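You operate a simulated robot arm through the tools that you are given. There is no shell and no other tool. Be economical: measure what you need, move in short steps, check, and stop when the job is done.

You run a simulated two-armed robot. Do the job below in one go: nothing can be reset, and whatever is moved stays where it is left.

## Task
Bring pump B's water jacket to 4 bar, half a bar over at most, and shut it in.
Fine: use the tester; open the inlet valve, shut it after; vent the hose at the release valve, shut that too, and leave the hose plugged in.

It is judged by the outcome, as a careful person would: the job done as asked, and still so three seconds after it is handed in. It fails if anything else is knocked over, pushed out of place, dropped, spilled or broken.

## Robot
Two 7-joint arms with two-finger grippers on one trunk, on a base that drives. Base frame: it is fixed to the floor where the robot stands at the start and does not move with it; the origin is under the middle of the robot, x ahead of it, y to its left, z up. Lengths are in cm, angles in rad, forces in N, time in s.
The left shoulder is at the start at [7.8, 15.1, 88.8], the right one opposite. With the tool pointing down near the work surface each hand reaches from about 10 to 44 cm from the robot's upright axis, wherever it stands, measured 20 degrees to its own side. Places, roughly: pump-a bleed screw [-50, -60, 90]; pump-a inlet valve [-40, -40, 60]; pump-a water drain [-50, -20, 60]; pump-b bleed screw [90, -10, 90]; pump-b inlet valve [70, 0, 60]; pump-b water drain [60, 30, 60]; pump-b water port [60, 10, 70]; release valve [20, -70, 70]; tester lever [10, -70, 70]. Payload 2.54 kg a hand.
The tool frame of a hand sits at the grasp point between the pads (the TCP): z along the fingers, y along the line on which they close. The tips reach 3 cm beyond it. The gripper opens to 11.6 cm. The gripper's body begins 9.5 cm behind the TCP.
Orientation is that of the tool frame in the base frame, as a unit quaternion [w, x, y, z]. With the fingers straight down and closing along the base's y, the tool's x points along the base's -x, its y along +y and its z along -z.

## Interface
- The arms move only by the tool arm_command. It takes "left_steps", "right_steps" or both (then of equal length, played together; a hand with none holds still); each is one flat list of numbers, 7 for each row, row after row: the turn, a rotation vector about the base's x, y, z in rad, then the shift along the base's x, y, z in cm, then the opening, from 0 (shut) to 1 (fully open). In form: [wx, wy, wz, x, y, z, fingers, wx, wy, wz, x, y, z, fingers, ...]. A call has 1 to 8 rows; each row shifts and turns the commanded pose from where the row before left it. A row lasts 0.2 s, in which the tool goes at most 5 cm and 0.15 rad; a call with a longer step from one row to the next is refused whole, and so is a gripper value outside its range. A pose out of reach is approached as far as the arm can. The call stops where the force on the tool passes 50 N (or 10 N more than at its start, if that is more) or the arm is blocked; 0.2 s more then pass. The fingers move at their own pace (about 7.2 cm/s each) and stop on an object; they squeeze with about 26 N. The grip force told is the motor's: it shows also when the fingers shut on nothing. Time passes only in rows, and 0.2 s behind the last, so rows that do not move let the fingers close. It gives the time, the measured TCP pose, the force on the tool (base axes), the opening and the grip force at its end, in the units of the frame above (readings bear some noise), with the torque about the TCP (base axes, N m) and any sound that the robot's microphone picked up.
- Cameras (640 x 400 px; columns grow to the right, rows downward): "scene" is now at [9.32, -9.03, 102.37]; the picture's right is [-0.97, -0.26, 0.00], its down [-0.11, 0.40, -0.91] and it looks along [0.24, -0.88, -0.41] (base axes); focal length 214 px, centre (320, 200). "left" rides on the left gripper at [6.9, 1.5, -12.2] in its tool frame; the picture's right is [-0.21, 0.98, 0.00], its down [-0.83, -0.18, -0.53] and it looks along [-0.52, -0.11, 0.85] (tool axes); focal length 251 px, centre (320, 200). "right" rides on the right gripper at [6.9, -1.5, -12.2] in its tool frame; the picture's right is [0.22, 0.98, 0.00], its down [-0.83, 0.18, -0.53] and it looks along [-0.52, 0.11, 0.85] (tool axes); focal length 251 px, centre (320, 200). There is no depth. A picture from a camera that has moved, and an enlarged one, comes with that camera's place and axes in the base frame and with its lens.
- snapshot(camera): a new picture of that camera. It takes no simulated time.
- slide_trunk(by): slides the trunk up (or, below 0, down) by that many cm; the arms and the scene camera ride with it, the base frame stays. It gives what a move gives, with no picture.
- drive_base(legs): drives the robot by 1 to 6 legs, each [ahead, left, turn to the left] in cm, cm and rad, along the robot's own axes; the way and the turn of a leg run together, so that a leg with both is an arc; at most 150 cm and 3.142 rad a leg. The arms and the cameras ride along, it lands a little off, and it stops where it bumps. It gives what a move gives.
- head_to(pan, tilt): turns the head with the scene camera to pan (to the left, within 1.396 rad either way) and tilt (down, from -0.506 to 1.204), counted from straight ahead of the robot. It gives what a move gives.
- enlarge(camera, box): a new picture of the part [left, top, right, bottom] of that camera's present view, enlarged. It takes no simulated time.
- hand_in(): hands the job in; it is judged then, once.

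Work in short steps. Places have to be worked out from the pictures, the camera data and where the tool is seen: move nearer, look again, correct. Check each grasp and each placing, and mend what went wrong. You have 120 turns and 100 pictures in all, those below and enlarged ones among them. Open the grippers and draw the arms clear of the work before you hand the job in, unless the task says otherwise; then end with one line.

The tools are called after ">>>" as a command line: name --argument value ..., lists and objects as JSON in quotes. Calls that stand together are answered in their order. arm_command: Moves the arms, as the interface text tells. Its arguments: {"type":"object","properties":{"left_steps":{"type":"array"},"right_steps":{"type":"array"}},"required":[]} The other tools are called the same way: slide_trunk (by) slides the trunk up or down; drive_base (legs) drives the base; head_to (pan, tilt) turns the head that bears the scene camera; snapshot (camera) takes a picture; enlarge (camera, box) takes an enlarged picture of a part of a camera's view; hand_in () hands the job in.

At the start:

```text
time_s: 0.0
left_tcp_pos: [47.95, -3.24, 101.39]
left_ee_rot: [0.0, 0.0, 1.0, 0.0]
left_force: [-0.8, 0.4, 0.1]
left_ft_torque: [-0.01, 0.03, -0.01]
left_opening: 11.59
left_grasp_force: 0.1
right_tcp_pos: [30.36, -46.55, 102.34]
right_ee_rot: [0.001, 0.0, 1.0, -0.001]
right_force: [0.2, 0.5, 0.4]
right_ft_torque: [-0.01, 0.02, 0.02]
right_opening: 11.59
right_grasp_force: 0.1
trunk travel left (down, up): [-12.5, 16.4]
robot x, y, heading: [-0.24, 0.05, 0.005]
head pan, tilt: [-1.309, 0.426]
```

scene: 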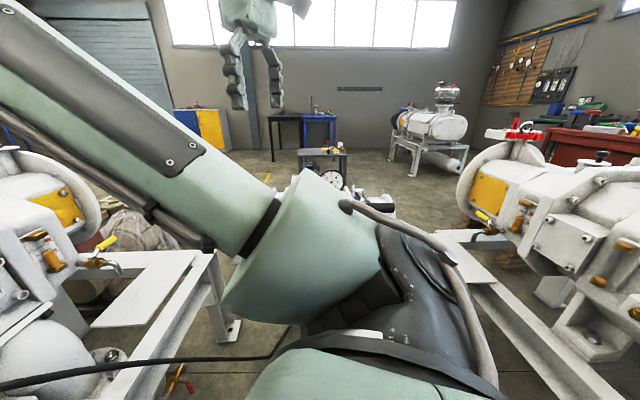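
right: 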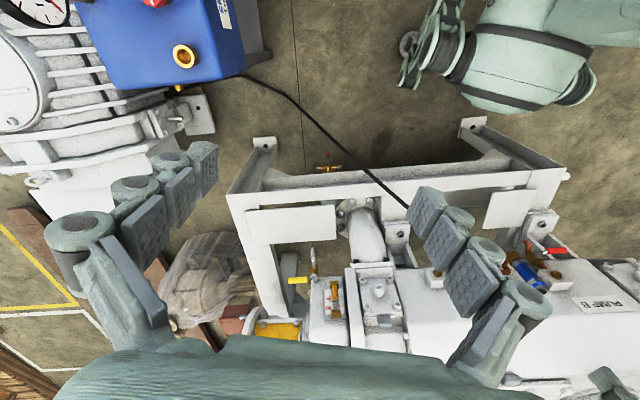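
left: 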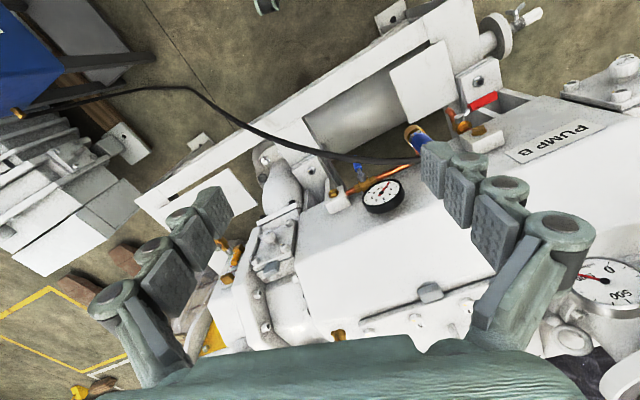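

The left view shows pump B with a small gauge on its jacket, a hose from the blue tester, and several coloured valves. I take closer looks and turn the head ahead.

>>> enlarge --camera "left" --box '[240, 60, 560, 260]'

>>> enlarge --camera "right" --box '[0, 0, 320, 200]'

>>> head_to --pan 0 --tilt 0.7

>>> snapshot --camera "scene"

```text
2.00 times, centred on (400, 160) of left
camera zoom: at [41.06, -1.73, 113.56], right [0.21, 0.98, 0.0], down [0.83, -0.18, 0.53], along [0.52, -0.11, -0.85], focal length 503 px, centre (160, 280)
```

zoom: 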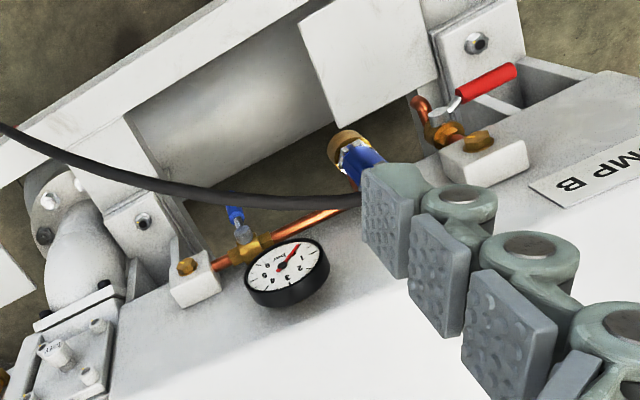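

```text
2.00 times, centred on (160, 100) of right
camera zoom: at [23.39, -48.09, 114.47], right [-0.22, 0.98, 0.0], down [0.83, 0.18, 0.53], along [0.52, 0.11, -0.85], focal length 503 px, centre (640, 400)
```

zoom: 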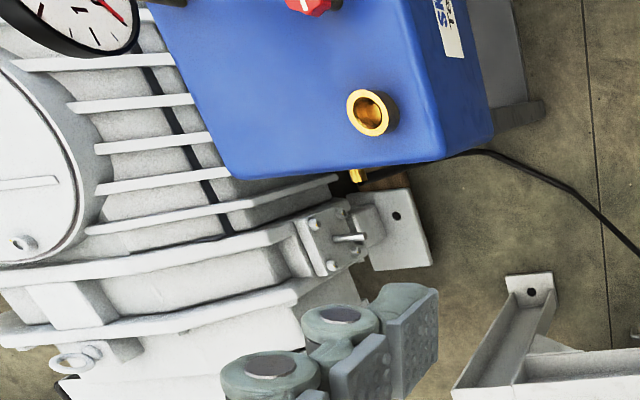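

```text
time_s: 1.5
left_tcp_pos: [48.11, -3.29, 101.27]
left_ee_rot: [0.001, 0.0, 1.0, 0.0]
left_force: [0.1, 0.0, -0.1]
left_ft_torque: [0.01, -0.01, 0.01]
left_opening: 11.61
left_grasp_force: 0.0
right_tcp_pos: [30.17, -46.66, 102.27]
right_ee_rot: [-0.001, 0.001, 1.0, -0.001]
right_force: [0.7, 0.8, 0.2]
right_ft_torque: [-0.01, -0.01, 0.03]
right_opening: 11.59
right_grasp_force: 0.0
trunk travel left (down, up): [-12.5, 16.4]
robot x, y, heading: [0.15, 0.08, 0.0]
head pan, tilt: [0.0, 0.7]
```

```text
94 pictures are left
camera scene: at [15.42, -0.13, 99.94], right [0.0, -1.0, 0.0], down [-0.64, 0.0, -0.77], along [0.77, 0.0, -0.64], focal length 214 px, centre (320, 200)
```

scene: 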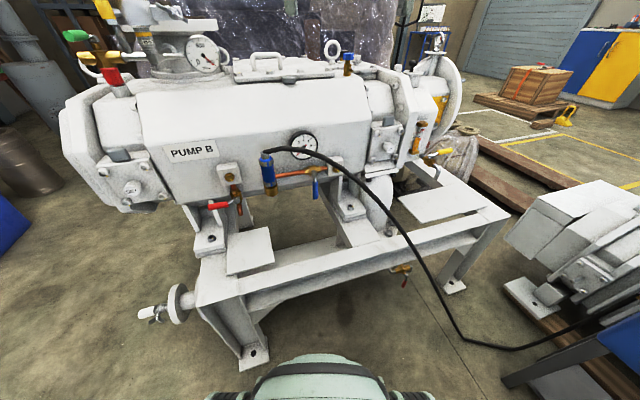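

>>> enlarge --camera "scene" --box '[190, 120, 350, 220]'

>>> head_to --pan -1.2 --tilt 0.7

>>> snapshot --camera "scene"

```text
4.00 times, centred on (270, 170) of scene
camera zoom: at [15.42, -0.13, 99.94], right [0.0, -1.0, 0.0], down [-0.64, 0.0, -0.77], along [0.77, 0.0, -0.64], focal length 858 px, centre (520, 320)
```

zoom: 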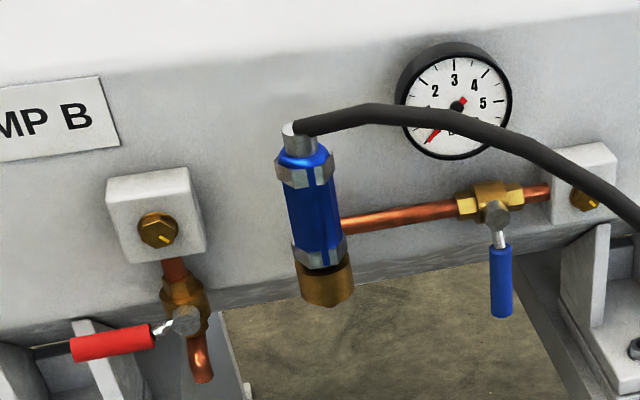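

```text
time_s: 2.9
left_tcp_pos: [48.06, -3.18, 101.28]
left_ee_rot: [0.0, 0.0, 1.0, 0.001]
left_force: [0.8, -0.7, 0.0]
left_ft_torque: [-0.03, 0.0, -0.01]
left_opening: 11.59
left_grasp_force: 0.0
right_tcp_pos: [30.24, -46.6, 102.31]
right_ee_rot: [0.001, 0.001, 1.0, 0.0]
right_force: [0.2, 0.7, -0.7]
right_ft_torque: [-0.04, -0.02, 0.02]
right_opening: 11.6
right_grasp_force: 0.0
trunk travel left (down, up): [-12.5, 16.4]
robot x, y, heading: [-0.02, -0.1, -0.001]
head pan, tilt: [-1.201, 0.7]
```

```text
92 pictures are left
camera scene: at [10.01, -8.04, 99.94], right [-0.93, -0.36, 0.0], down [-0.23, 0.6, -0.76], along [0.28, -0.71, -0.64], focal length 214 px, centre (320, 200)
```

scene: 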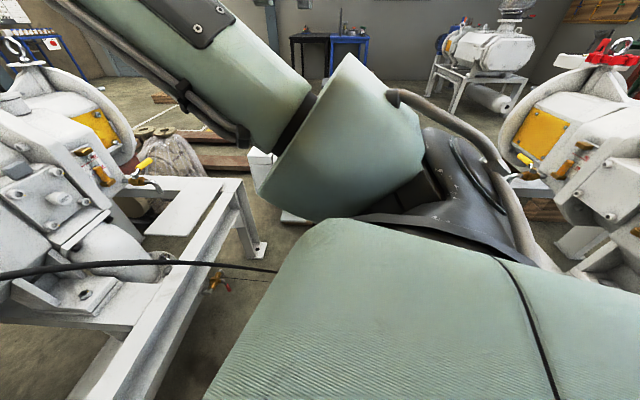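

The inlet valve (blue lever, hanging down = shut) has its pivot near (65.6, 1.6, 67.8), with the lever tip near z 59. The hose passes well above it. I bring the left hand back, down and tilt it forwards to approach horizontally.

>>> arm_command --left_steps '[0, 0, 0, -3.5, 3.5, 0, 0.5, 0, 0, 0, -3.5, 3.5, 0, 0.5, 0, -0.15, 0, -2, 2, -3, 0.5, 0, -0.15, 0, 0, 0, -4.5, 0.5, 0, -0.15, 0, 0, 0, -4.5, 0.5, 0, -0.15, 0, 0, 0, -4.5, 0.5, 0, -0.15, 0, 0, 0, -4.5, 0.5, 0, -0.15, 0, 0, 0, -4.5, 0.5]'

>>> head_to --pan 0 --tilt 0.7

>>> snapshot --camera "scene"

>>> snapshot --camera "left"

```text
time_s: 4.7
left_tcp_pos: [42.03, 1.99, 76.39]
left_ee_rot: [0.434, 0.0, 0.901, 0.001]
left_force: [0.3, -0.1, -0.2]
left_ft_torque: [0.0, -0.02, -0.05]
left_opening: 5.8
left_grasp_force: 0.0
left hand out of reach, approached as far as the arm can: row 7, 8
right_tcp_pos: [30.26, -46.53, 102.3]
right_ee_rot: [0.0, -0.001, 1.0, -0.001]
right_force: [-0.7, 1.2, -0.2]
right_ft_torque: [-0.01, 0.01, -0.02]
right_opening: 11.62
right_grasp_force: 0.1
trunk travel left (down, up): [-12.5, 16.4]
robot x, y, heading: [0.2, -0.22, -0.0]
head pan, tilt: [-1.201, 0.7]
```

```text
time_s: 6.1
left_tcp_pos: [42.21, 1.98, 76.48]
left_ee_rot: [0.435, 0.0, 0.901, 0.001]
left_force: [-0.1, 0.7, 0.1]
left_ft_torque: [0.01, -0.02, -0.02]
left_opening: 5.81
left_grasp_force: 0.1
right_tcp_pos: [30.29, -46.67, 102.39]
right_ee_rot: [0.0, -0.001, 1.0, -0.002]
right_force: [-0.1, 0.0, 0.0]
right_ft_torque: [0.01, -0.02, -0.01]
right_opening: 11.62
right_grasp_force: 0.0
trunk travel left (down, up): [-12.5, 16.4]
robot x, y, heading: [0.0, 0.01, 0.001]
head pan, tilt: [0.0, 0.7]
```

```text
91 pictures are left
camera scene: at [15.42, -0.13, 99.94], right [0.0, -1.0, 0.0], down [-0.64, 0.0, -0.76], along [0.76, 0.0, -0.64], focal length 214 px, centre (320, 200)
```

scene: 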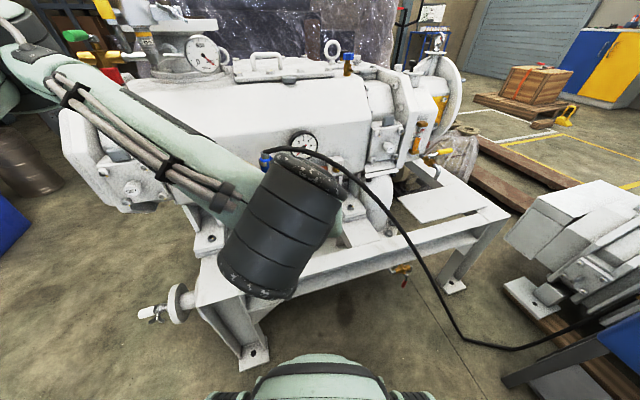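

```text
90 pictures are left
camera left: at [28.11, 3.53, 78.82], right [0.13, 0.98, 0.17], down [0.1, -0.18, 0.98], along [0.99, -0.11, -0.12], focal length 251 px, centre (320, 200)
```

left: 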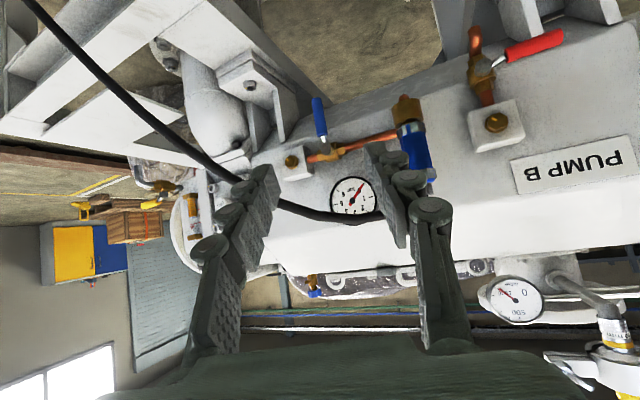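

The hand is tilted 51° and near the close edge of its range. Sliding the trunk down brings it to valve height with more room for a horizontal approach.

>>> slide_trunk --by -10

>>> arm_command --left_steps '[0, -0.15, 0, 2, -0.5, -1, 0.5, 0, -0.15, 0, 2, -0.5, -1, 0.5, 0, -0.15, 0, 2, -0.5, -1, 0.5, 0, -0.15, 0, 2, -0.5, -1, 0.5]'

>>> snapshot --camera "left"

>>> snapshot --camera "scene"

```text
time_s: 7.4
left_tcp_pos: [41.88, 1.99, 66.44]
left_ee_rot: [0.434, 0.0, 0.901, 0.0]
left_force: [0.3, 0.1, 0.6]
left_ft_torque: [0.01, 0.0, 0.0]
left_opening: 5.79
left_grasp_force: 0.0
right_tcp_pos: [30.19, -46.58, 92.33]
right_ee_rot: [0.0, 0.0, 1.0, -0.001]
right_force: [0.8, 0.0, -0.5]
right_ft_torque: [0.04, 0.01, 0.01]
right_opening: 11.59
right_grasp_force: 0.1
trunk travel left (down, up): [-2.5, 26.4]
robot x, y, heading: [-0.01, 0.32, 0.005]
head pan, tilt: [0.0, 0.7]
```

```text
time_s: 8.4
left_tcp_pos: [50.1, -0.14, 62.4]
left_ee_rot: [0.682, -0.001, 0.732, 0.0]
left_force: [0.7, 0.3, 0.0]
left_ft_torque: [0.01, -0.01, -0.04]
left_opening: 5.8
left_grasp_force: 0.1
right_tcp_pos: [30.28, -46.55, 92.36]
right_ee_rot: [0.0, -0.001, 1.0, -0.001]
right_force: [-0.5, 0.1, -0.6]
right_ft_torque: [-0.02, 0.0, 0.0]
right_opening: 11.6
right_grasp_force: 0.0
trunk travel left (down, up): [-2.5, 26.4]
robot x, y, heading: [0.11, 0.34, -0.003]
head pan, tilt: [0.0, 0.7]
```

```text
89 pictures are left
camera left: at [37.38, 1.51, 56.51], right [0.01, 0.98, 0.21], down [-0.47, -0.18, 0.86], along [0.88, -0.11, 0.46], focal length 251 px, centre (320, 200)
```

left: 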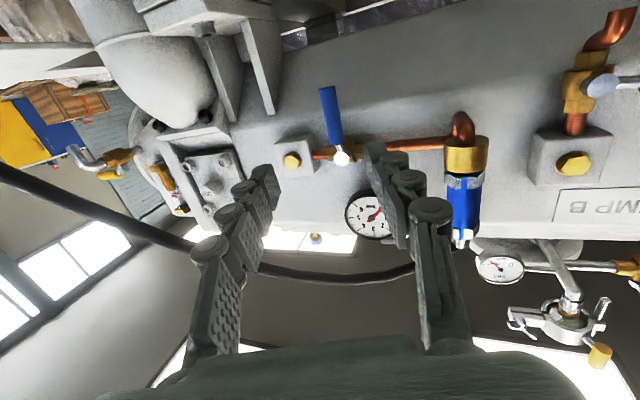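

```text
88 pictures are left
camera scene: at [15.42, -0.12, 89.93], right [0.0, -1.0, 0.0], down [-0.64, 0.0, -0.76], along [0.76, 0.0, -0.64], focal length 214 px, centre (320, 200)
```

scene: 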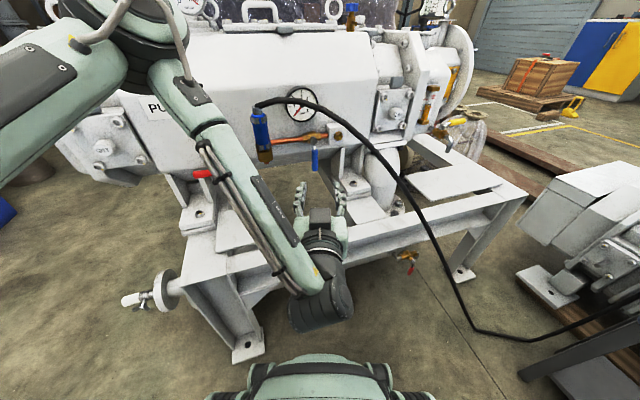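

Lever tip now triangulated at about (64.4, 1.5, 58.6). I move the open fingers to straddle the blue grip at z≈61.

>>> arm_command --left_steps '[0, -0.07, 0, 3, 0.9, -0.8, 0.5, 0, 0, 0, 3, 0.8, -0.8, 0.5, 0, 0, 0, 3, 0, 0, 0.5, 0, 0, 0, 2.5, 0, 0, 0.5]'

>>> snapshot --camera "left"

>>> snapshot --camera "scene"

```text
time_s: 9.4
left_tcp_pos: [61.61, 1.61, 61.09]
left_ee_rot: [0.707, -0.001, 0.707, 0.002]
left_force: [0.7, -0.2, -0.1]
left_ft_torque: [0.0, -0.02, 0.01]
left_opening: 5.78
left_grasp_force: 0.1
right_tcp_pos: [30.34, -46.68, 92.28]
right_ee_rot: [0.0, 0.0, 1.0, -0.002]
right_force: [-0.3, 0.1, -0.2]
right_ft_torque: [0.0, -0.02, 0.01]
right_opening: 11.6
right_grasp_force: 0.0
trunk travel left (down, up): [-2.5, 26.4]
robot x, y, heading: [0.29, -0.02, 0.002]
head pan, tilt: [0.0, 0.7]
```

```text
87 pictures are left
camera left: at [49.28, 3.14, 54.25], right [0.0, 0.98, 0.22], down [-0.53, -0.18, 0.83], along [0.85, -0.11, 0.52], focal length 251 px, centre (320, 200)
```

left: 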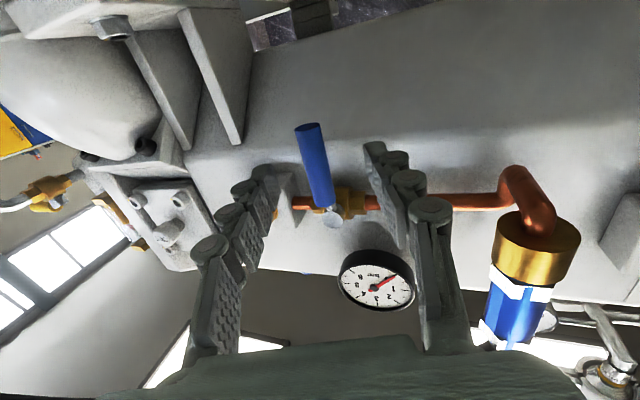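

```text
86 pictures are left
camera scene: at [15.42, -0.12, 89.94], right [0.0, -1.0, 0.0], down [-0.64, 0.0, -0.76], along [0.76, 0.0, -0.64], focal length 214 px, centre (320, 200)
```

scene: 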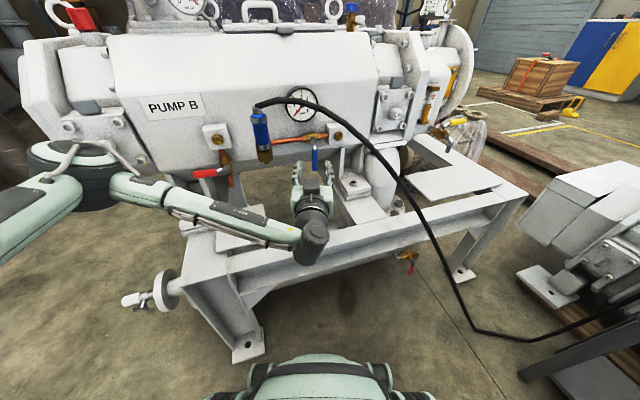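

The lever sits between the fingers. I advance 2 cm and close.

>>> arm_command --left_steps '[0, 0, 0, 2, 0, 0, 0.5, 0, 0, 0, 0, 0, 0, 0.0, 0, 0, 0, 0, 0, 0, 0.0, 0, 0, 0, 0, 0, 0, 0.0]'

>>> snapshot --camera "left"

```text
time_s: 10.4
left_tcp_pos: [63.5, 1.58, 61.1]
left_ee_rot: [0.706, 0.0, 0.708, 0.001]
left_force: [5.1, -5.1, 0.0]
left_ft_torque: [0.61, -0.66, -0.24]
left_opening: 1.63
left_grasp_force: 42.3
right_tcp_pos: [30.22, -46.66, 92.23]
right_ee_rot: [0.0, 0.0, 1.0, -0.002]
right_force: [-0.1, 0.2, -0.1]
right_ft_torque: [-0.01, 0.0, 0.0]
right_opening: 11.58
right_grasp_force: 0.0
trunk travel left (down, up): [-2.5, 26.4]
robot x, y, heading: [-0.14, -0.04, -0.001]
head pan, tilt: [0.0, 0.7]
```

```text
85 pictures are left
camera left: at [51.22, 3.07, 54.22], right [0.0, 0.98, 0.22], down [-0.53, -0.18, 0.83], along [0.85, -0.11, 0.52], focal length 251 px, centre (320, 200)
```

left: 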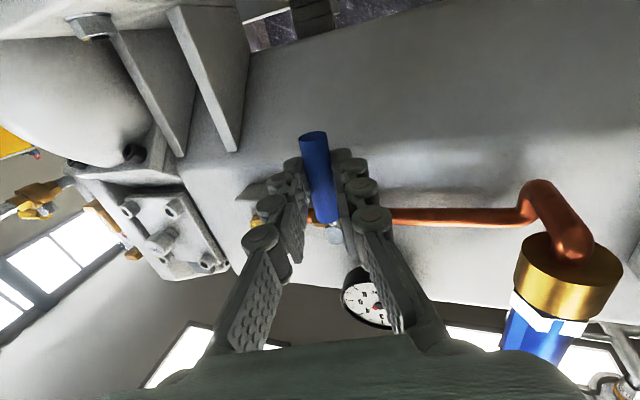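

The blue lever is gripped. I try turning it a little toward +y (rotating about x) and watch the force.

>>> arm_command --left_steps '[0.15, 0, 0, 0, 0.82, 0.06, 0, 0.15, 0, 0, 0, 0.8, 0.18, 0]'

>>> snapshot --camera "left"

```text
time_s: 11.0
left_tcp_pos: [63.12, 3.07, 61.27]
left_ee_rot: [0.698, 0.108, 0.7, 0.104]
left_force: [-33.8, -11.0, 2.7]
left_ft_torque: [-0.4, 0.91, -0.08]
left_opening: 1.59
left_grasp_force: 42.4
right_tcp_pos: [30.06, -46.68, 92.32]
right_ee_rot: [0.001, 0.0, 1.0, -0.001]
right_force: [0.2, -0.4, 0.3]
right_ft_torque: [0.05, -0.01, 0.01]
right_opening: 11.6
right_grasp_force: 0.1
trunk travel left (down, up): [-2.5, 26.4]
robot x, y, heading: [-0.12, -0.15, 0.001]
head pan, tilt: [0.0, 0.7]
```

```text
84 pictures are left
camera left: at [50.84, 6.51, 55.24], right [0.01, 0.87, 0.49], down [-0.53, -0.41, 0.74], along [0.85, -0.27, 0.46], focal length 251 px, centre (320, 200)
```

left: 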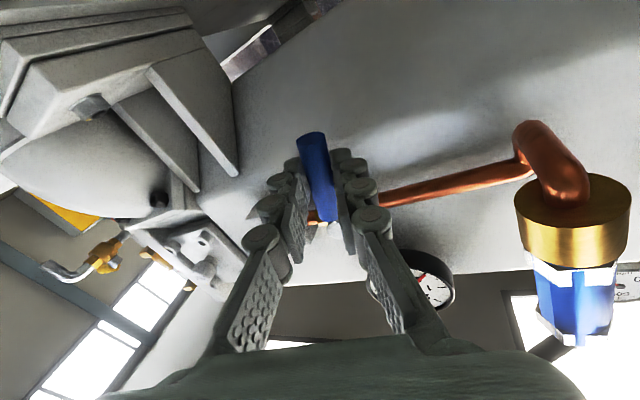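

The lever turns easily that way, but -34 N in x suggests the fingertips bear on the jacket. I ease off 1.2 cm and regrip.

>>> arm_command --left_steps '[0, 0, 0, 0, 0, 0, 0.25, 0, 0, 0, -1.2, 0, 0, 0.25, 0, 0, 0, 0, 0, 0, 0.0, 0, 0, 0, 0, 0, 0, 0.0]'

```text
time_s: 12.0
left_tcp_pos: [62.44, 3.4, 61.04]
left_ee_rot: [0.698, 0.104, 0.7, 0.107]
left_force: [12.6, 1.2, -3.8]
left_ft_torque: [0.51, -0.61, -0.34]
left_opening: 1.73
left_grasp_force: 42.8
right_tcp_pos: [30.29, -46.68, 92.23]
right_ee_rot: [-0.001, 0.0, 1.0, -0.001]
right_force: [0.2, -0.5, -0.6]
right_ft_torque: [-0.01, -0.01, 0.02]
right_opening: 11.6
right_grasp_force: 0.0
trunk travel left (down, up): [-2.5, 26.4]
robot x, y, heading: [0.12, -0.09, -0.002]
head pan, tilt: [0.0, 0.7]
```

>>> arm_command --left_steps '[0.15, 0, 0, 0, 0.7, 0.35, 0, 0.15, 0, 0, 0, 0.7, 0.45, 0, 0.15, 0, 0, 0, 0.62, 0.55, 0, 0.15, 0, 0, 0, 0.54, 0.62, 0]'

>>> snapshot --camera "left"

```text
time_s: 12.9
left_tcp_pos: [61.92, 5.28, 62.46]
left_ee_rot: [0.653, 0.27, 0.655, 0.268]
left_force: [-6.7, 2.3, 2.0]
left_ft_torque: [-0.22, -0.34, -0.05]
left_opening: 1.62
left_grasp_force: 41.0
right_tcp_pos: [30.16, -46.63, 92.27]
right_ee_rot: [0.001, 0.0, 1.0, -0.001]
right_force: [0.4, 0.1, -0.1]
right_ft_torque: [0.02, -0.02, -0.02]
right_opening: 11.61
right_grasp_force: 0.0
trunk travel left (down, up): [-2.5, 26.4]
robot x, y, heading: [0.19, 0.26, 0.004]
head pan, tilt: [0.0, 0.7]
stopped in row 4 (left hand): the force on the tool passed its limit at 53 N (the readings are from after the stop); the commanded pose is now the measured one
```

```text
83 pictures are left
camera left: at [49.62, 11.31, 58.79], right [0.0, 0.54, 0.84], down [-0.53, -0.71, 0.46], along [0.85, -0.45, 0.28], focal length 251 px, centre (320, 200)
```

left: 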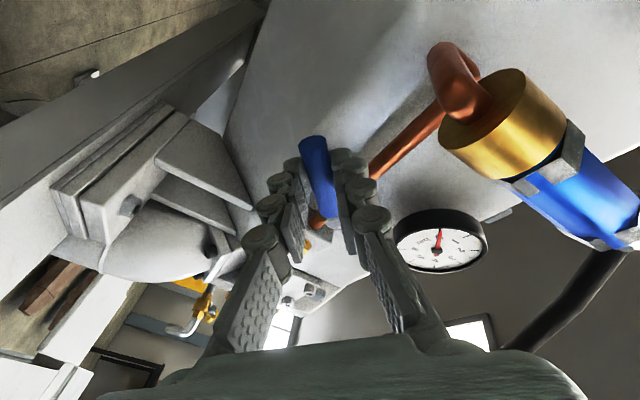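

Stopped at about 45° by force, likely arc mismatch or a fingertip on the pipe. I loosen the grip slightly, back off 0.8 cm, and go on pushing with the fingers loosely straddling.

>>> arm_command --left_steps '[0, 0, 0, 0, 0, 0, 0.25, 0, 0, 0, -0.8, 0, 0, 0.25, 0.15, 0, 0, 0, 0.55, 0.6, 0.25, 0.15, 0, 0, 0, 0.5, 0.66, 0.25, 0.15, 0, 0, 0, 0.4, 0.75, 0.25]'

>>> snapshot --camera "left"

>>> enlarge --camera "scene" --box '[240, 70, 400, 170]'

```text
time_s: 14.1
left_tcp_pos: [61.32, 6.93, 64.35]
left_ee_rot: [0.574, 0.411, 0.578, 0.409]
left_force: [0.3, -0.5, -0.1]
left_ft_torque: [-0.03, 0.0, -0.02]
left_opening: 2.96
left_grasp_force: 0.3
right_tcp_pos: [30.09, -46.58, 92.24]
right_ee_rot: [0.0, -0.001, 1.0, -0.001]
right_force: [-0.4, 0.2, -0.3]
right_ft_torque: [0.01, -0.03, 0.0]
right_opening: 11.62
right_grasp_force: 0.0
trunk travel left (down, up): [-2.5, 26.4]
robot x, y, heading: [-0.23, 0.06, -0.0]
head pan, tilt: [0.0, 0.7]
```

```text
82 pictures are left
camera left: at [48.95, 13.83, 63.69], right [0.01, 0.12, 0.99], down [-0.53, -0.84, 0.1], along [0.85, -0.53, 0.06], focal length 251 px, centre (320, 200)
```

left: 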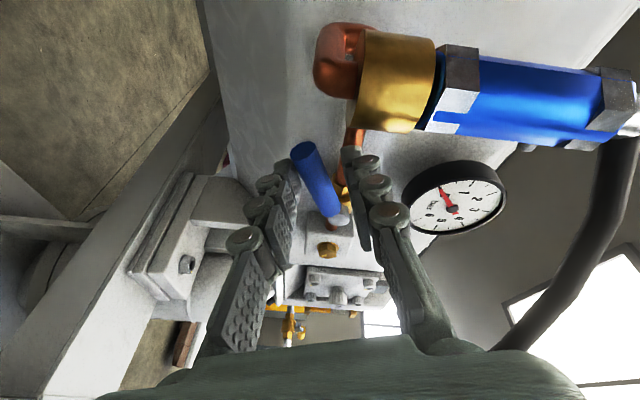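

```text
4.00 times, centred on (320, 120) of scene
camera zoom: at [15.34, -0.1, 89.93], right [0.0, -1.0, 0.0], down [-0.64, 0.0, -0.76], along [0.76, 0.0, -0.64], focal length 858 px, centre (320, 520)
```

zoom: 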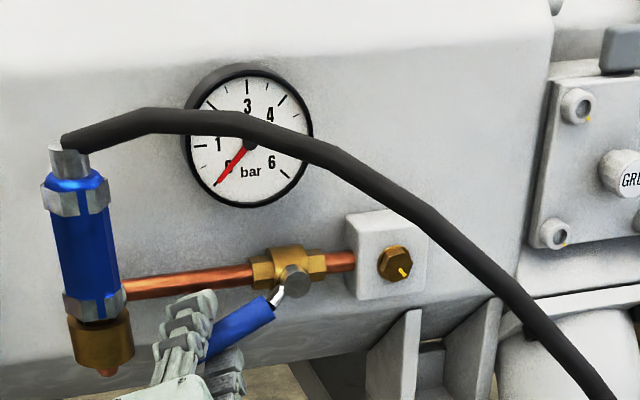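

The lever is about 60° up; not yet horizontal. I keep pushing upward on the arc.

>>> arm_command --left_steps '[0.15, 0, 0, 0, 0.1, 0.8, 0.25, 0.15, 0, 0, 0, 0, 0.8, 0.25, 0.1, 0, 0, 0, 0, 0.8, 0.25, 0, 0, 0, 0, 0, 0.6, 0.25]'

>>> snapshot --camera "left"

>>> enlarge --camera "scene" --box '[240, 70, 400, 170]'

```text
time_s: 15.1
left_tcp_pos: [61.19, 7.05, 67.22]
left_ee_rot: [0.481, 0.517, 0.487, 0.515]
left_force: [0.3, 3.0, -2.8]
left_ft_torque: [0.02, 0.1, 0.11]
left_opening: 3.16
left_grasp_force: 1.8
right_tcp_pos: [30.19, -46.65, 92.24]
right_ee_rot: [0.0, 0.0, 1.0, -0.002]
right_force: [-0.3, -0.7, -1.2]
right_ft_torque: [0.01, -0.01, 0.0]
right_opening: 11.62
right_grasp_force: 0.1
trunk travel left (down, up): [-2.5, 26.4]
robot x, y, heading: [0.12, -0.27, 0.002]
head pan, tilt: [0.0, 0.7]
```

```text
80 pictures are left
camera left: at [48.96, 13.65, 69.36], right [0.01, -0.28, 0.96], down [-0.53, -0.82, -0.23], along [0.85, -0.51, -0.15], focal length 251 px, centre (320, 200)
```

left: 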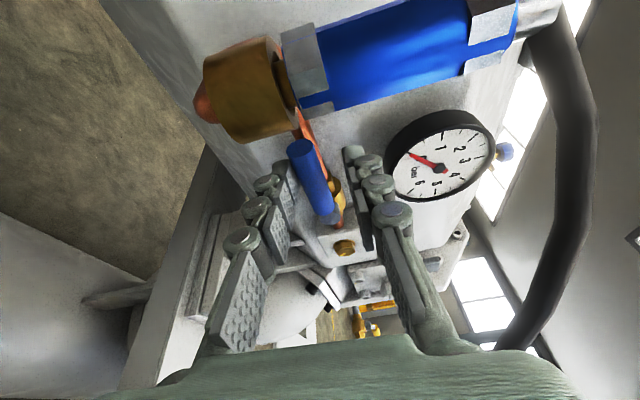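

```text
4.00 times, centred on (320, 120) of scene
camera zoom: at [15.35, -0.08, 89.92], right [0.0, -1.0, 0.0], down [-0.64, 0.0, -0.76], along [0.76, 0.0, -0.64], focal length 858 px, centre (320, 520)
```

zoom: 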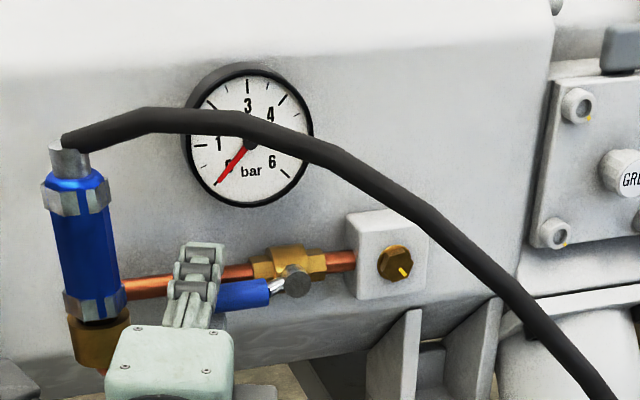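

Lever is nearly parallel to the pipe. I push a little more to reach the stop.

>>> arm_command --left_steps '[0.05, 0, 0, 0, 0, 0.5, 0.25, 0, 0, 0, 0, 0, 0.5, 0.25, 0, 0, 0, 0, 0, 0.4, 0.25]'

>>> enlarge --camera "scene" --box '[240, 70, 400, 170]'

```text
time_s: 15.9
left_tcp_pos: [61.33, 6.82, 68.02]
left_ee_rot: [0.466, 0.532, 0.476, 0.523]
left_force: [7.3, -3.3, -28.3]
left_ft_torque: [-0.45, 0.38, -0.06]
left_opening: 4.61
left_grasp_force: 13.7
right_tcp_pos: [30.5, -46.61, 92.25]
right_ee_rot: [-0.001, -0.001, 1.0, -0.002]
right_force: [-0.3, 0.5, 0.2]
right_ft_torque: [-0.01, 0.01, 0.04]
right_opening: 11.61
right_grasp_force: 0.0
trunk travel left (down, up): [-2.5, 26.4]
robot x, y, heading: [0.36, -0.07, 0.0]
head pan, tilt: [0.0, 0.7]
```

```text
4.00 times, centred on (320, 120) of scene
camera zoom: at [15.55, -0.09, 89.85], right [0.0, -1.0, 0.0], down [-0.65, 0.0, -0.76], along [0.76, 0.0, -0.65], focal length 858 px, centre (320, 520)
```

zoom: 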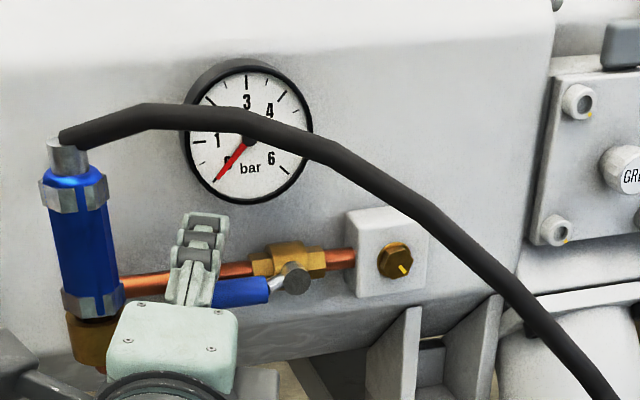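

The valve is against its stop, parallel to the pipe: open. I free the hand, back straight out, and look toward the tester with the head.

>>> arm_command --left_steps '[0, 0, 0, 0, 0, -0.9, 0.3, 0, 0, 0, -4, 0, 0, 0.3, 0, 0, 0, -4, 0, 0, 0.3, 0, 0, 0, -4, 0, 0, 0.3]'

>>> head_to --pan -1.35 --tilt 0.75

>>> snapshot --camera "scene"

>>> snapshot --camera "right"

```text
time_s: 16.9
left_tcp_pos: [49.0, 6.83, 67.98]
left_ee_rot: [0.469, 0.527, 0.474, 0.527]
left_force: [0.3, 0.3, -0.5]
left_ft_torque: [0.0, 0.0, -0.01]
left_opening: 3.45
left_grasp_force: 0.2
right_tcp_pos: [30.15, -46.63, 92.39]
right_ee_rot: [0.001, -0.001, 1.0, -0.001]
right_force: [-0.2, 0.5, 0.8]
right_ft_torque: [-0.02, 0.05, 0.01]
right_opening: 11.61
right_grasp_force: 0.0
trunk travel left (down, up): [-2.5, 26.4]
robot x, y, heading: [-0.03, -0.09, -0.003]
head pan, tilt: [0.0, 0.7]
```

```text
time_s: 18.4
left_tcp_pos: [49.14, 6.79, 67.93]
left_ee_rot: [0.469, 0.528, 0.473, 0.526]
left_force: [-0.6, 0.2, 0.6]
left_ft_torque: [-0.02, 0.03, 0.0]
left_opening: 3.44
left_grasp_force: 0.0
right_tcp_pos: [30.2, -46.63, 92.42]
right_ee_rot: [-0.001, -0.001, 1.0, -0.001]
right_force: [0.1, -0.1, 0.2]
right_ft_torque: [-0.01, 0.0, -0.01]
right_opening: 11.61
right_grasp_force: 0.0
trunk travel left (down, up): [-2.5, 26.4]
robot x, y, heading: [-0.03, 0.29, -0.001]
head pan, tilt: [-1.349, 0.75]
```

```text
77 pictures are left
camera scene: at [8.67, -8.18, 89.51], right [-0.98, -0.22, 0.0], down [-0.15, 0.67, -0.73], along [0.16, -0.71, -0.68], focal length 214 px, centre (320, 200)
```

scene: 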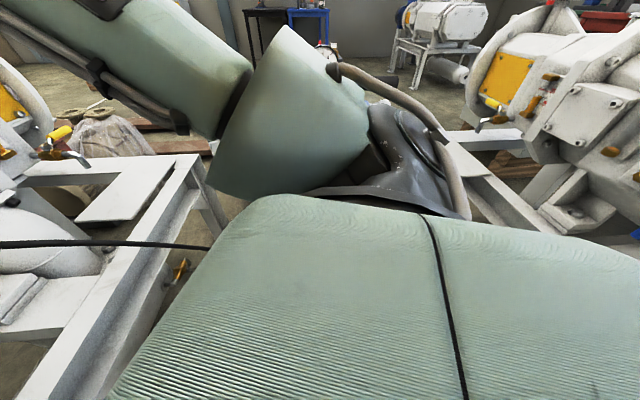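

```text
76 pictures are left
camera right: at [23.34, -48.06, 104.47], right [-0.22, 0.98, 0.0], down [0.83, 0.18, 0.53], along [0.52, 0.11, -0.85], focal length 251 px, centre (320, 200)
```

right: 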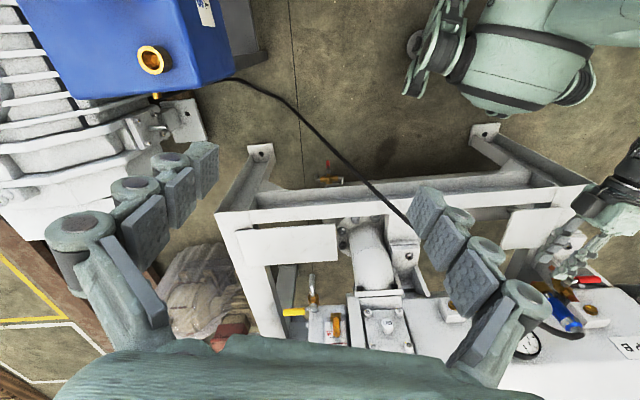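

The right arm hides the tester from the head camera. I raise the trunk to bring both hands well clear, then yaw the right hand so its camera looks toward the tester.

>>> slide_trunk --by 20

>>> arm_command --right_steps '[0, 0, -0.15, -1.5, 0, 0, 1, 0, 0, -0.15, -1.5, 0, 0, 1, 0, 0, -0.15, -1.5, 0, 0, 1, 0, 0, -0.15, -1.5, 0, 0, 1, 0, 0, -0.15, -1.5, 0, 0, 1, 0, 0, -0.15, -1.5, 0, 0, 1, 0, 0, -0.15, -1.5, 0, 0, 1, 0, 0, -0.15, -1.5, 0, 0, 1]'

>>> snapshot --camera "right"

>>> snapshot --camera "scene"

```text
time_s: 20.6
left_tcp_pos: [49.1, 6.73, 87.87]
left_ee_rot: [0.469, 0.528, 0.473, 0.527]
left_force: [0.2, 0.4, -1.3]
left_ft_torque: [-0.01, 0.0, -0.03]
left_opening: 3.47
left_grasp_force: 0.0
right_tcp_pos: [30.1, -46.6, 112.29]
right_ee_rot: [0.0, -0.001, 1.0, 0.0]
right_force: [0.2, -0.6, 1.1]
right_ft_torque: [0.0, 0.0, -0.02]
right_opening: 11.59
right_grasp_force: 0.2
trunk travel left (down, up): [-22.5, 6.4]
robot x, y, heading: [-0.07, -0.12, -0.006]
head pan, tilt: [-1.349, 0.75]
```

```text
time_s: 22.4
left_tcp_pos: [49.03, 6.72, 87.9]
left_ee_rot: [0.469, 0.527, 0.474, 0.527]
left_force: [-0.3, -1.0, -1.1]
left_ft_torque: [0.01, 0.03, 0.0]
left_opening: 3.46
left_grasp_force: 0.0
right_tcp_pos: [18.33, -46.61, 112.1]
right_ee_rot: [0.0, 0.565, 0.825, -0.001]
right_force: [0.2, -0.3, -0.5]
right_ft_torque: [-0.01, 0.02, 0.0]
right_opening: 11.6
right_grasp_force: 0.0
trunk travel left (down, up): [-22.5, 6.4]
robot x, y, heading: [0.01, -0.12, 0.002]
head pan, tilt: [-1.349, 0.75]
```

```text
75 pictures are left
camera right: at [14.45, -40.7, 124.44], right [0.83, 0.55, 0.0], down [0.47, -0.7, 0.53], along [0.29, -0.45, -0.85], focal length 251 px, centre (320, 200)
```

right: 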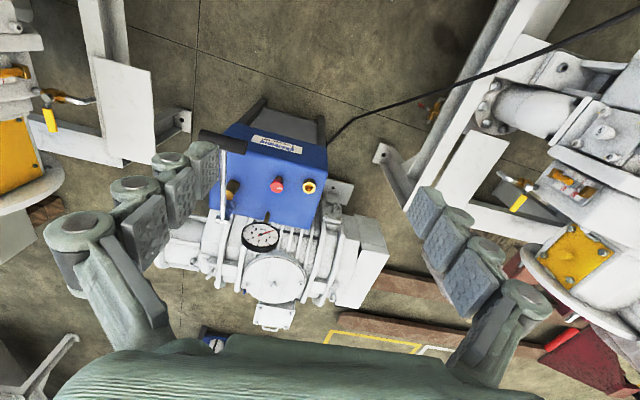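

```text
74 pictures are left
camera scene: at [8.66, -8.19, 109.51], right [-0.98, -0.22, 0.0], down [-0.15, 0.67, -0.73], along [0.16, -0.71, -0.68], focal length 214 px, centre (320, 200)
```

scene: 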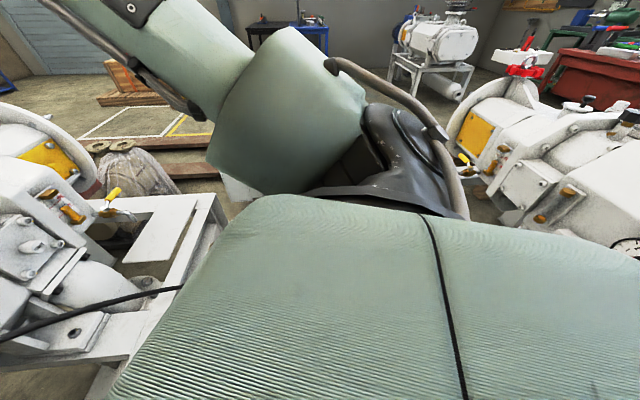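

>>> enlarge --camera "right" --box '[160, 80, 400, 230]'

```text
2.67 times, centred on (280, 155) of right
camera zoom: at [14.45, -40.7, 124.44], right [0.83, 0.55, 0.0], down [0.47, -0.7, 0.53], along [0.29, -0.45, -0.85], focal length 670 px, centre (427, 320)
```

zoom: 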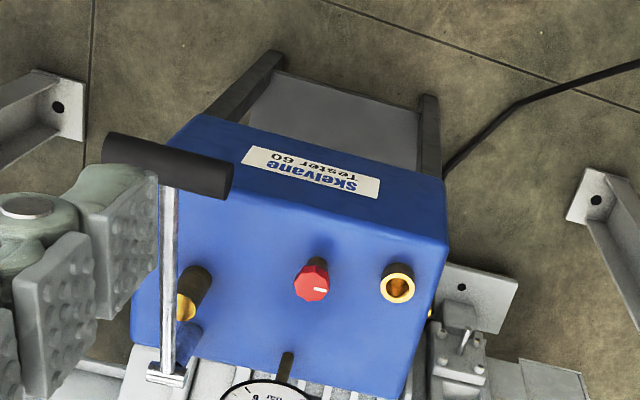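

Tester: blue tank facing +y, black T-handle near (9,-61), red release knob near (22,-72), gauge behind. I plan to stand at about (-2,-34) heading -0.8 rad. First I fold the left hand back and sideways so it stays clear while driving.

>>> arm_command --left_steps '[0, 0, 0.15, -2.5, 1.5, 0.5, 0.3, 0, 0, 0.15, -2.5, 1.5, 0.5, 0.3, 0, 0, 0.15, -2.5, 1.5, 0.5, 0.3, 0, 0, 0.15, -2.5, 1.5, 0.5, 0.3, 0, 0, 0.15, -2.5, 1.5, 0.5, 0.3, 0, 0, 0.15, -2.5, 1.5, 0.5, 0.3, 0, 0, 0.15, -2.5, 1.5, 0.5, 0.3]'

>>> drive_base --legs '[[0, -15, 0], [0, 0, -0.4]]'

>>> snapshot --camera "right"

>>> snapshot --camera "left"

```text
time_s: 23.8
left_tcp_pos: [33.95, 18.15, 94.82]
left_ee_rot: [0.232, 0.218, 0.594, 0.738]
left_force: [-0.1, 0.2, -0.5]
left_ft_torque: [-0.01, 0.01, -0.01]
left_opening: 3.46
left_grasp_force: 0.0
right_tcp_pos: [18.36, -46.58, 112.33]
right_ee_rot: [0.0, 0.563, 0.826, -0.001]
right_force: [0.3, 0.3, -0.5]
right_ft_torque: [0.01, -0.05, -0.01]
right_opening: 11.6
right_grasp_force: 0.0
trunk travel left (down, up): [-22.5, 6.4]
robot x, y, heading: [-0.11, -0.23, 0.002]
head pan, tilt: [-1.349, 0.75]
stopped in row 7 (left hand): the arm was blocked; the commanded pose is now the measured one
```

```text
time_s: 27.1
left_tcp_pos: [38.16, -9.26, 95.76]
left_ee_rot: [0.387, 0.315, 0.563, 0.658]
left_force: [0.2, -0.8, 0.2]
left_ft_torque: [-0.01, 0.01, -0.01]
left_opening: 3.5
left_grasp_force: 0.1
right_tcp_pos: [-1.3, -65.15, 112.27]
right_ee_rot: [0.0, 0.716, 0.698, -0.001]
right_force: [-0.3, 0.0, -0.2]
right_ft_torque: [0.03, -0.03, -0.02]
right_opening: 11.59
right_grasp_force: 0.0
trunk travel left (down, up): [-22.5, 6.4]
robot x, y, heading: [0.13, -15.17, -0.399]
head pan, tilt: [-1.349, 0.75]
```

```text
72 pictures are left
camera right: at [-2.56, -58.16, 124.45], right [0.98, 0.19, 0.0], down [0.16, -0.83, 0.53], along [0.1, -0.52, -0.85], focal length 251 px, centre (320, 200)
```

right: 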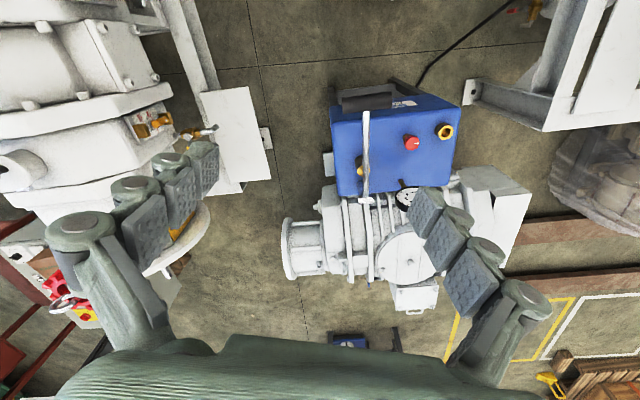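

```text
71 pictures are left
camera left: at [23.94, -9.45, 95.13], right [-0.04, -0.25, 0.97], down [-0.01, -0.97, -0.25], along [1.0, -0.02, 0.04], focal length 251 px, centre (320, 200)
```

left: 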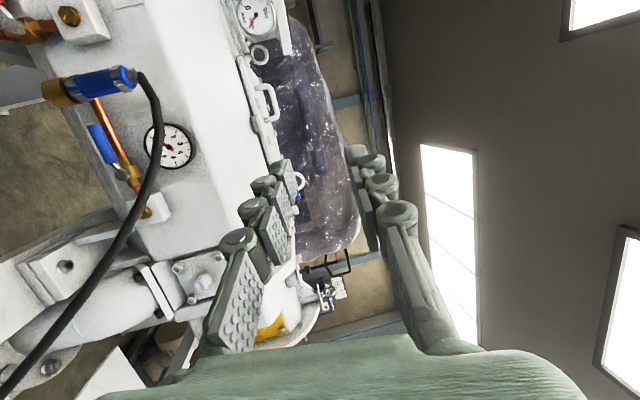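

Triangulated: handle centre ≈(7.2,-65.7,75.8), lever pivot ≈(15,-89,69.5), red release knob ≈(22.4,-73.9,66). The left wrist camera now happens to see pump B's gauge. I yaw the right hand so it closes across the T-bar and then drive nearer.

>>> arm_command --right_steps '[0, 0, -0.15, 1.5, 1.5, 0, 1, 0, 0, -0.15, 1.5, 1.5, 0, 1, 0, 0, -0.15, 1.5, 1.5, 0, 1, 0, 0, -0.15, 1.5, 1.5, 0, 1, 0, 0, -0.15, 1.5, 1.5, 0, 1, 0, 0, -0.15, 1.5, 1.5, 0, 1, 0, 0, -0.15, 1.5, 1.5, 0, 1, 0, 0, -0.15, 1.5, 1.5, 0, 1]'

>>> drive_base --legs '[[4.7, -16.5, 0], [0, 0, -0.4]]'

>>> head_to --pan -0.4 --tilt 0.75

>>> snapshot --camera "scene"

>>> snapshot --camera "right"

```text
time_s: 28.9
left_tcp_pos: [38.11, -9.17, 95.87]
left_ee_rot: [0.388, 0.314, 0.567, 0.655]
left_force: [0.6, -0.1, 0.5]
left_ft_torque: [-0.04, 0.0, 0.0]
left_opening: 3.45
left_grasp_force: 0.1
right_tcp_pos: [0.37, -52.07, 106.5]
right_ee_rot: [0.0, 0.985, 0.171, -0.001]
right_force: [-0.2, -0.1, 0.1]
right_ft_torque: [-0.01, 0.03, 0.02]
right_opening: 11.61
right_grasp_force: 0.1
right hand out of reach, approached as far as the arm can: row 5, 6, 7, 8
trunk travel left (down, up): [-22.5, 6.4]
robot x, y, heading: [-0.38, -15.13, -0.398]
head pan, tilt: [-1.349, 0.75]
```

```text
time_s: 32.4
left_tcp_pos: [35.23, -41.34, 95.75]
left_ee_rot: [0.511, 0.419, 0.5, 0.56]
left_force: [-0.6, -0.8, -0.8]
left_ft_torque: [-0.01, -0.05, 0.04]
left_opening: 3.48
left_grasp_force: 0.1
right_tcp_pos: [-16.11, -66.37, 106.56]
right_ee_rot: [0.0, 1.0, -0.027, -0.001]
right_force: [-1.1, 0.1, 0.2]
right_ft_torque: [-0.03, 0.0, 0.01]
right_opening: 11.59
right_grasp_force: 0.2
trunk travel left (down, up): [-22.5, 6.4]
robot x, y, heading: [-2.24, -32.31, -0.8]
head pan, tilt: [-1.349, 0.75]
```

```text
time_s: 33.6
left_tcp_pos: [35.49, -41.18, 96.04]
left_ee_rot: [0.511, 0.418, 0.505, 0.556]
left_force: [0.7, 0.0, 0.3]
left_ft_torque: [0.0, 0.0, 0.01]
left_opening: 3.48
left_grasp_force: 0.0
right_tcp_pos: [-16.03, -66.4, 106.59]
right_ee_rot: [-0.002, 1.0, -0.027, -0.001]
right_force: [-0.6, 0.2, -0.2]
right_ft_torque: [-0.01, 0.03, 0.03]
right_opening: 11.6
right_grasp_force: 0.1
trunk travel left (down, up): [-22.5, 6.4]
robot x, y, heading: [-2.38, -31.94, -0.802]
head pan, tilt: [-0.4, 0.75]
```

```text
70 pictures are left
camera scene: at [5.74, -44.78, 109.51], right [-0.93, -0.36, 0.0], down [-0.25, 0.64, -0.73], along [0.27, -0.68, -0.68], focal length 214 px, centre (320, 200)
```

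scene: 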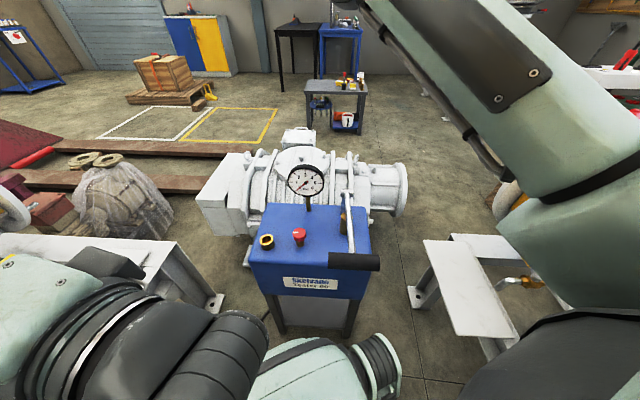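

```text
69 pictures are left
camera right: at [-8.98, -65.26, 118.72], right [0.16, -0.99, 0.0], down [-0.83, -0.14, 0.53], along [-0.53, -0.08, -0.85], focal length 251 px, centre (320, 200)
```

right: 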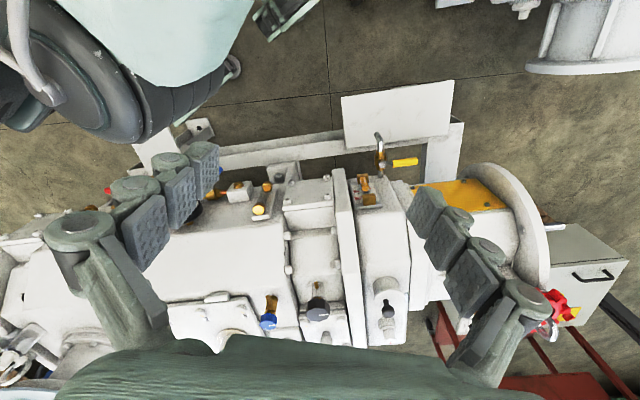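

Now the head sees the tester well. The right hand needs about +0.38 rad yaw to close across the T-bar; I bring it over the handle's outer half, (4.8,-66.5), at z≈92.

>>> arm_command --right_steps '[0, 0, 0.13, 4, 0, -2, 0.6, 0, 0, 0.13, 4, 0, -2, 0.6, 0, 0, 0.12, 4, 0, -2, 0.6, 0, 0, 0, 4, 0, -2, 0.6, 0, 0, 0, 4, 0, -2.5, 0.6]'

>>> snapshot --camera "scene"

>>> snapshot --camera "right"

```text
time_s: 34.8
left_tcp_pos: [35.45, -41.09, 95.95]
left_ee_rot: [0.511, 0.417, 0.51, 0.551]
left_force: [-0.5, -0.2, 0.0]
left_ft_torque: [-0.02, 0.03, 0.01]
left_opening: 3.47
left_grasp_force: 0.1
right_tcp_pos: [-10.5, -67.01, 96.01]
right_ee_rot: [-0.002, 0.987, 0.163, -0.001]
right_force: [0.2, -0.5, -0.4]
right_ft_torque: [0.06, 0.01, 0.01]
right_opening: 6.92
right_grasp_force: 0.0
right hand out of reach, approached as far as the arm can: row 1, 2, 3, 4, 5
trunk travel left (down, up): [-22.5, 6.4]
robot x, y, heading: [-2.28, -32.02, -0.798]
head pan, tilt: [-0.4, 0.75]
```

```text
68 pictures are left
camera scene: at [5.75, -44.8, 109.51], right [-0.93, -0.36, 0.0], down [-0.25, 0.64, -0.73], along [0.27, -0.68, -0.68], focal length 214 px, centre (320, 200)
```

scene: 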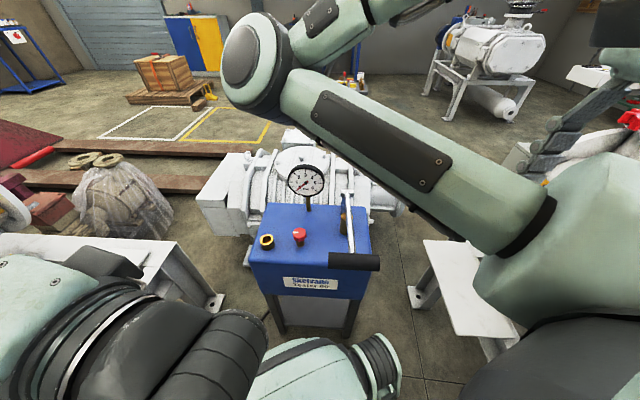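

```text
67 pictures are left
camera right: at [-4.33, -63.43, 108.09], right [0.52, -0.86, 0.0], down [-0.72, -0.44, 0.53], along [-0.46, -0.27, -0.85], focal length 251 px, centre (320, 200)
```

right: 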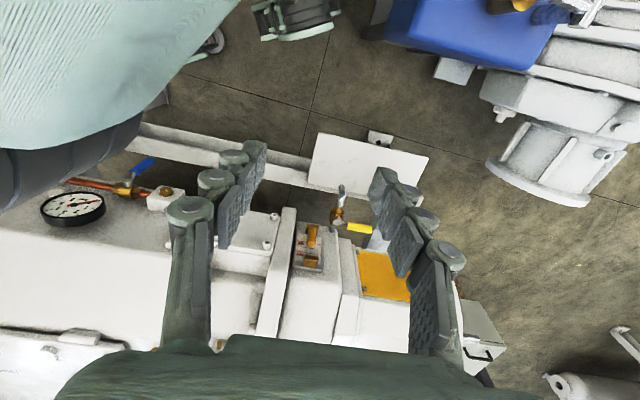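

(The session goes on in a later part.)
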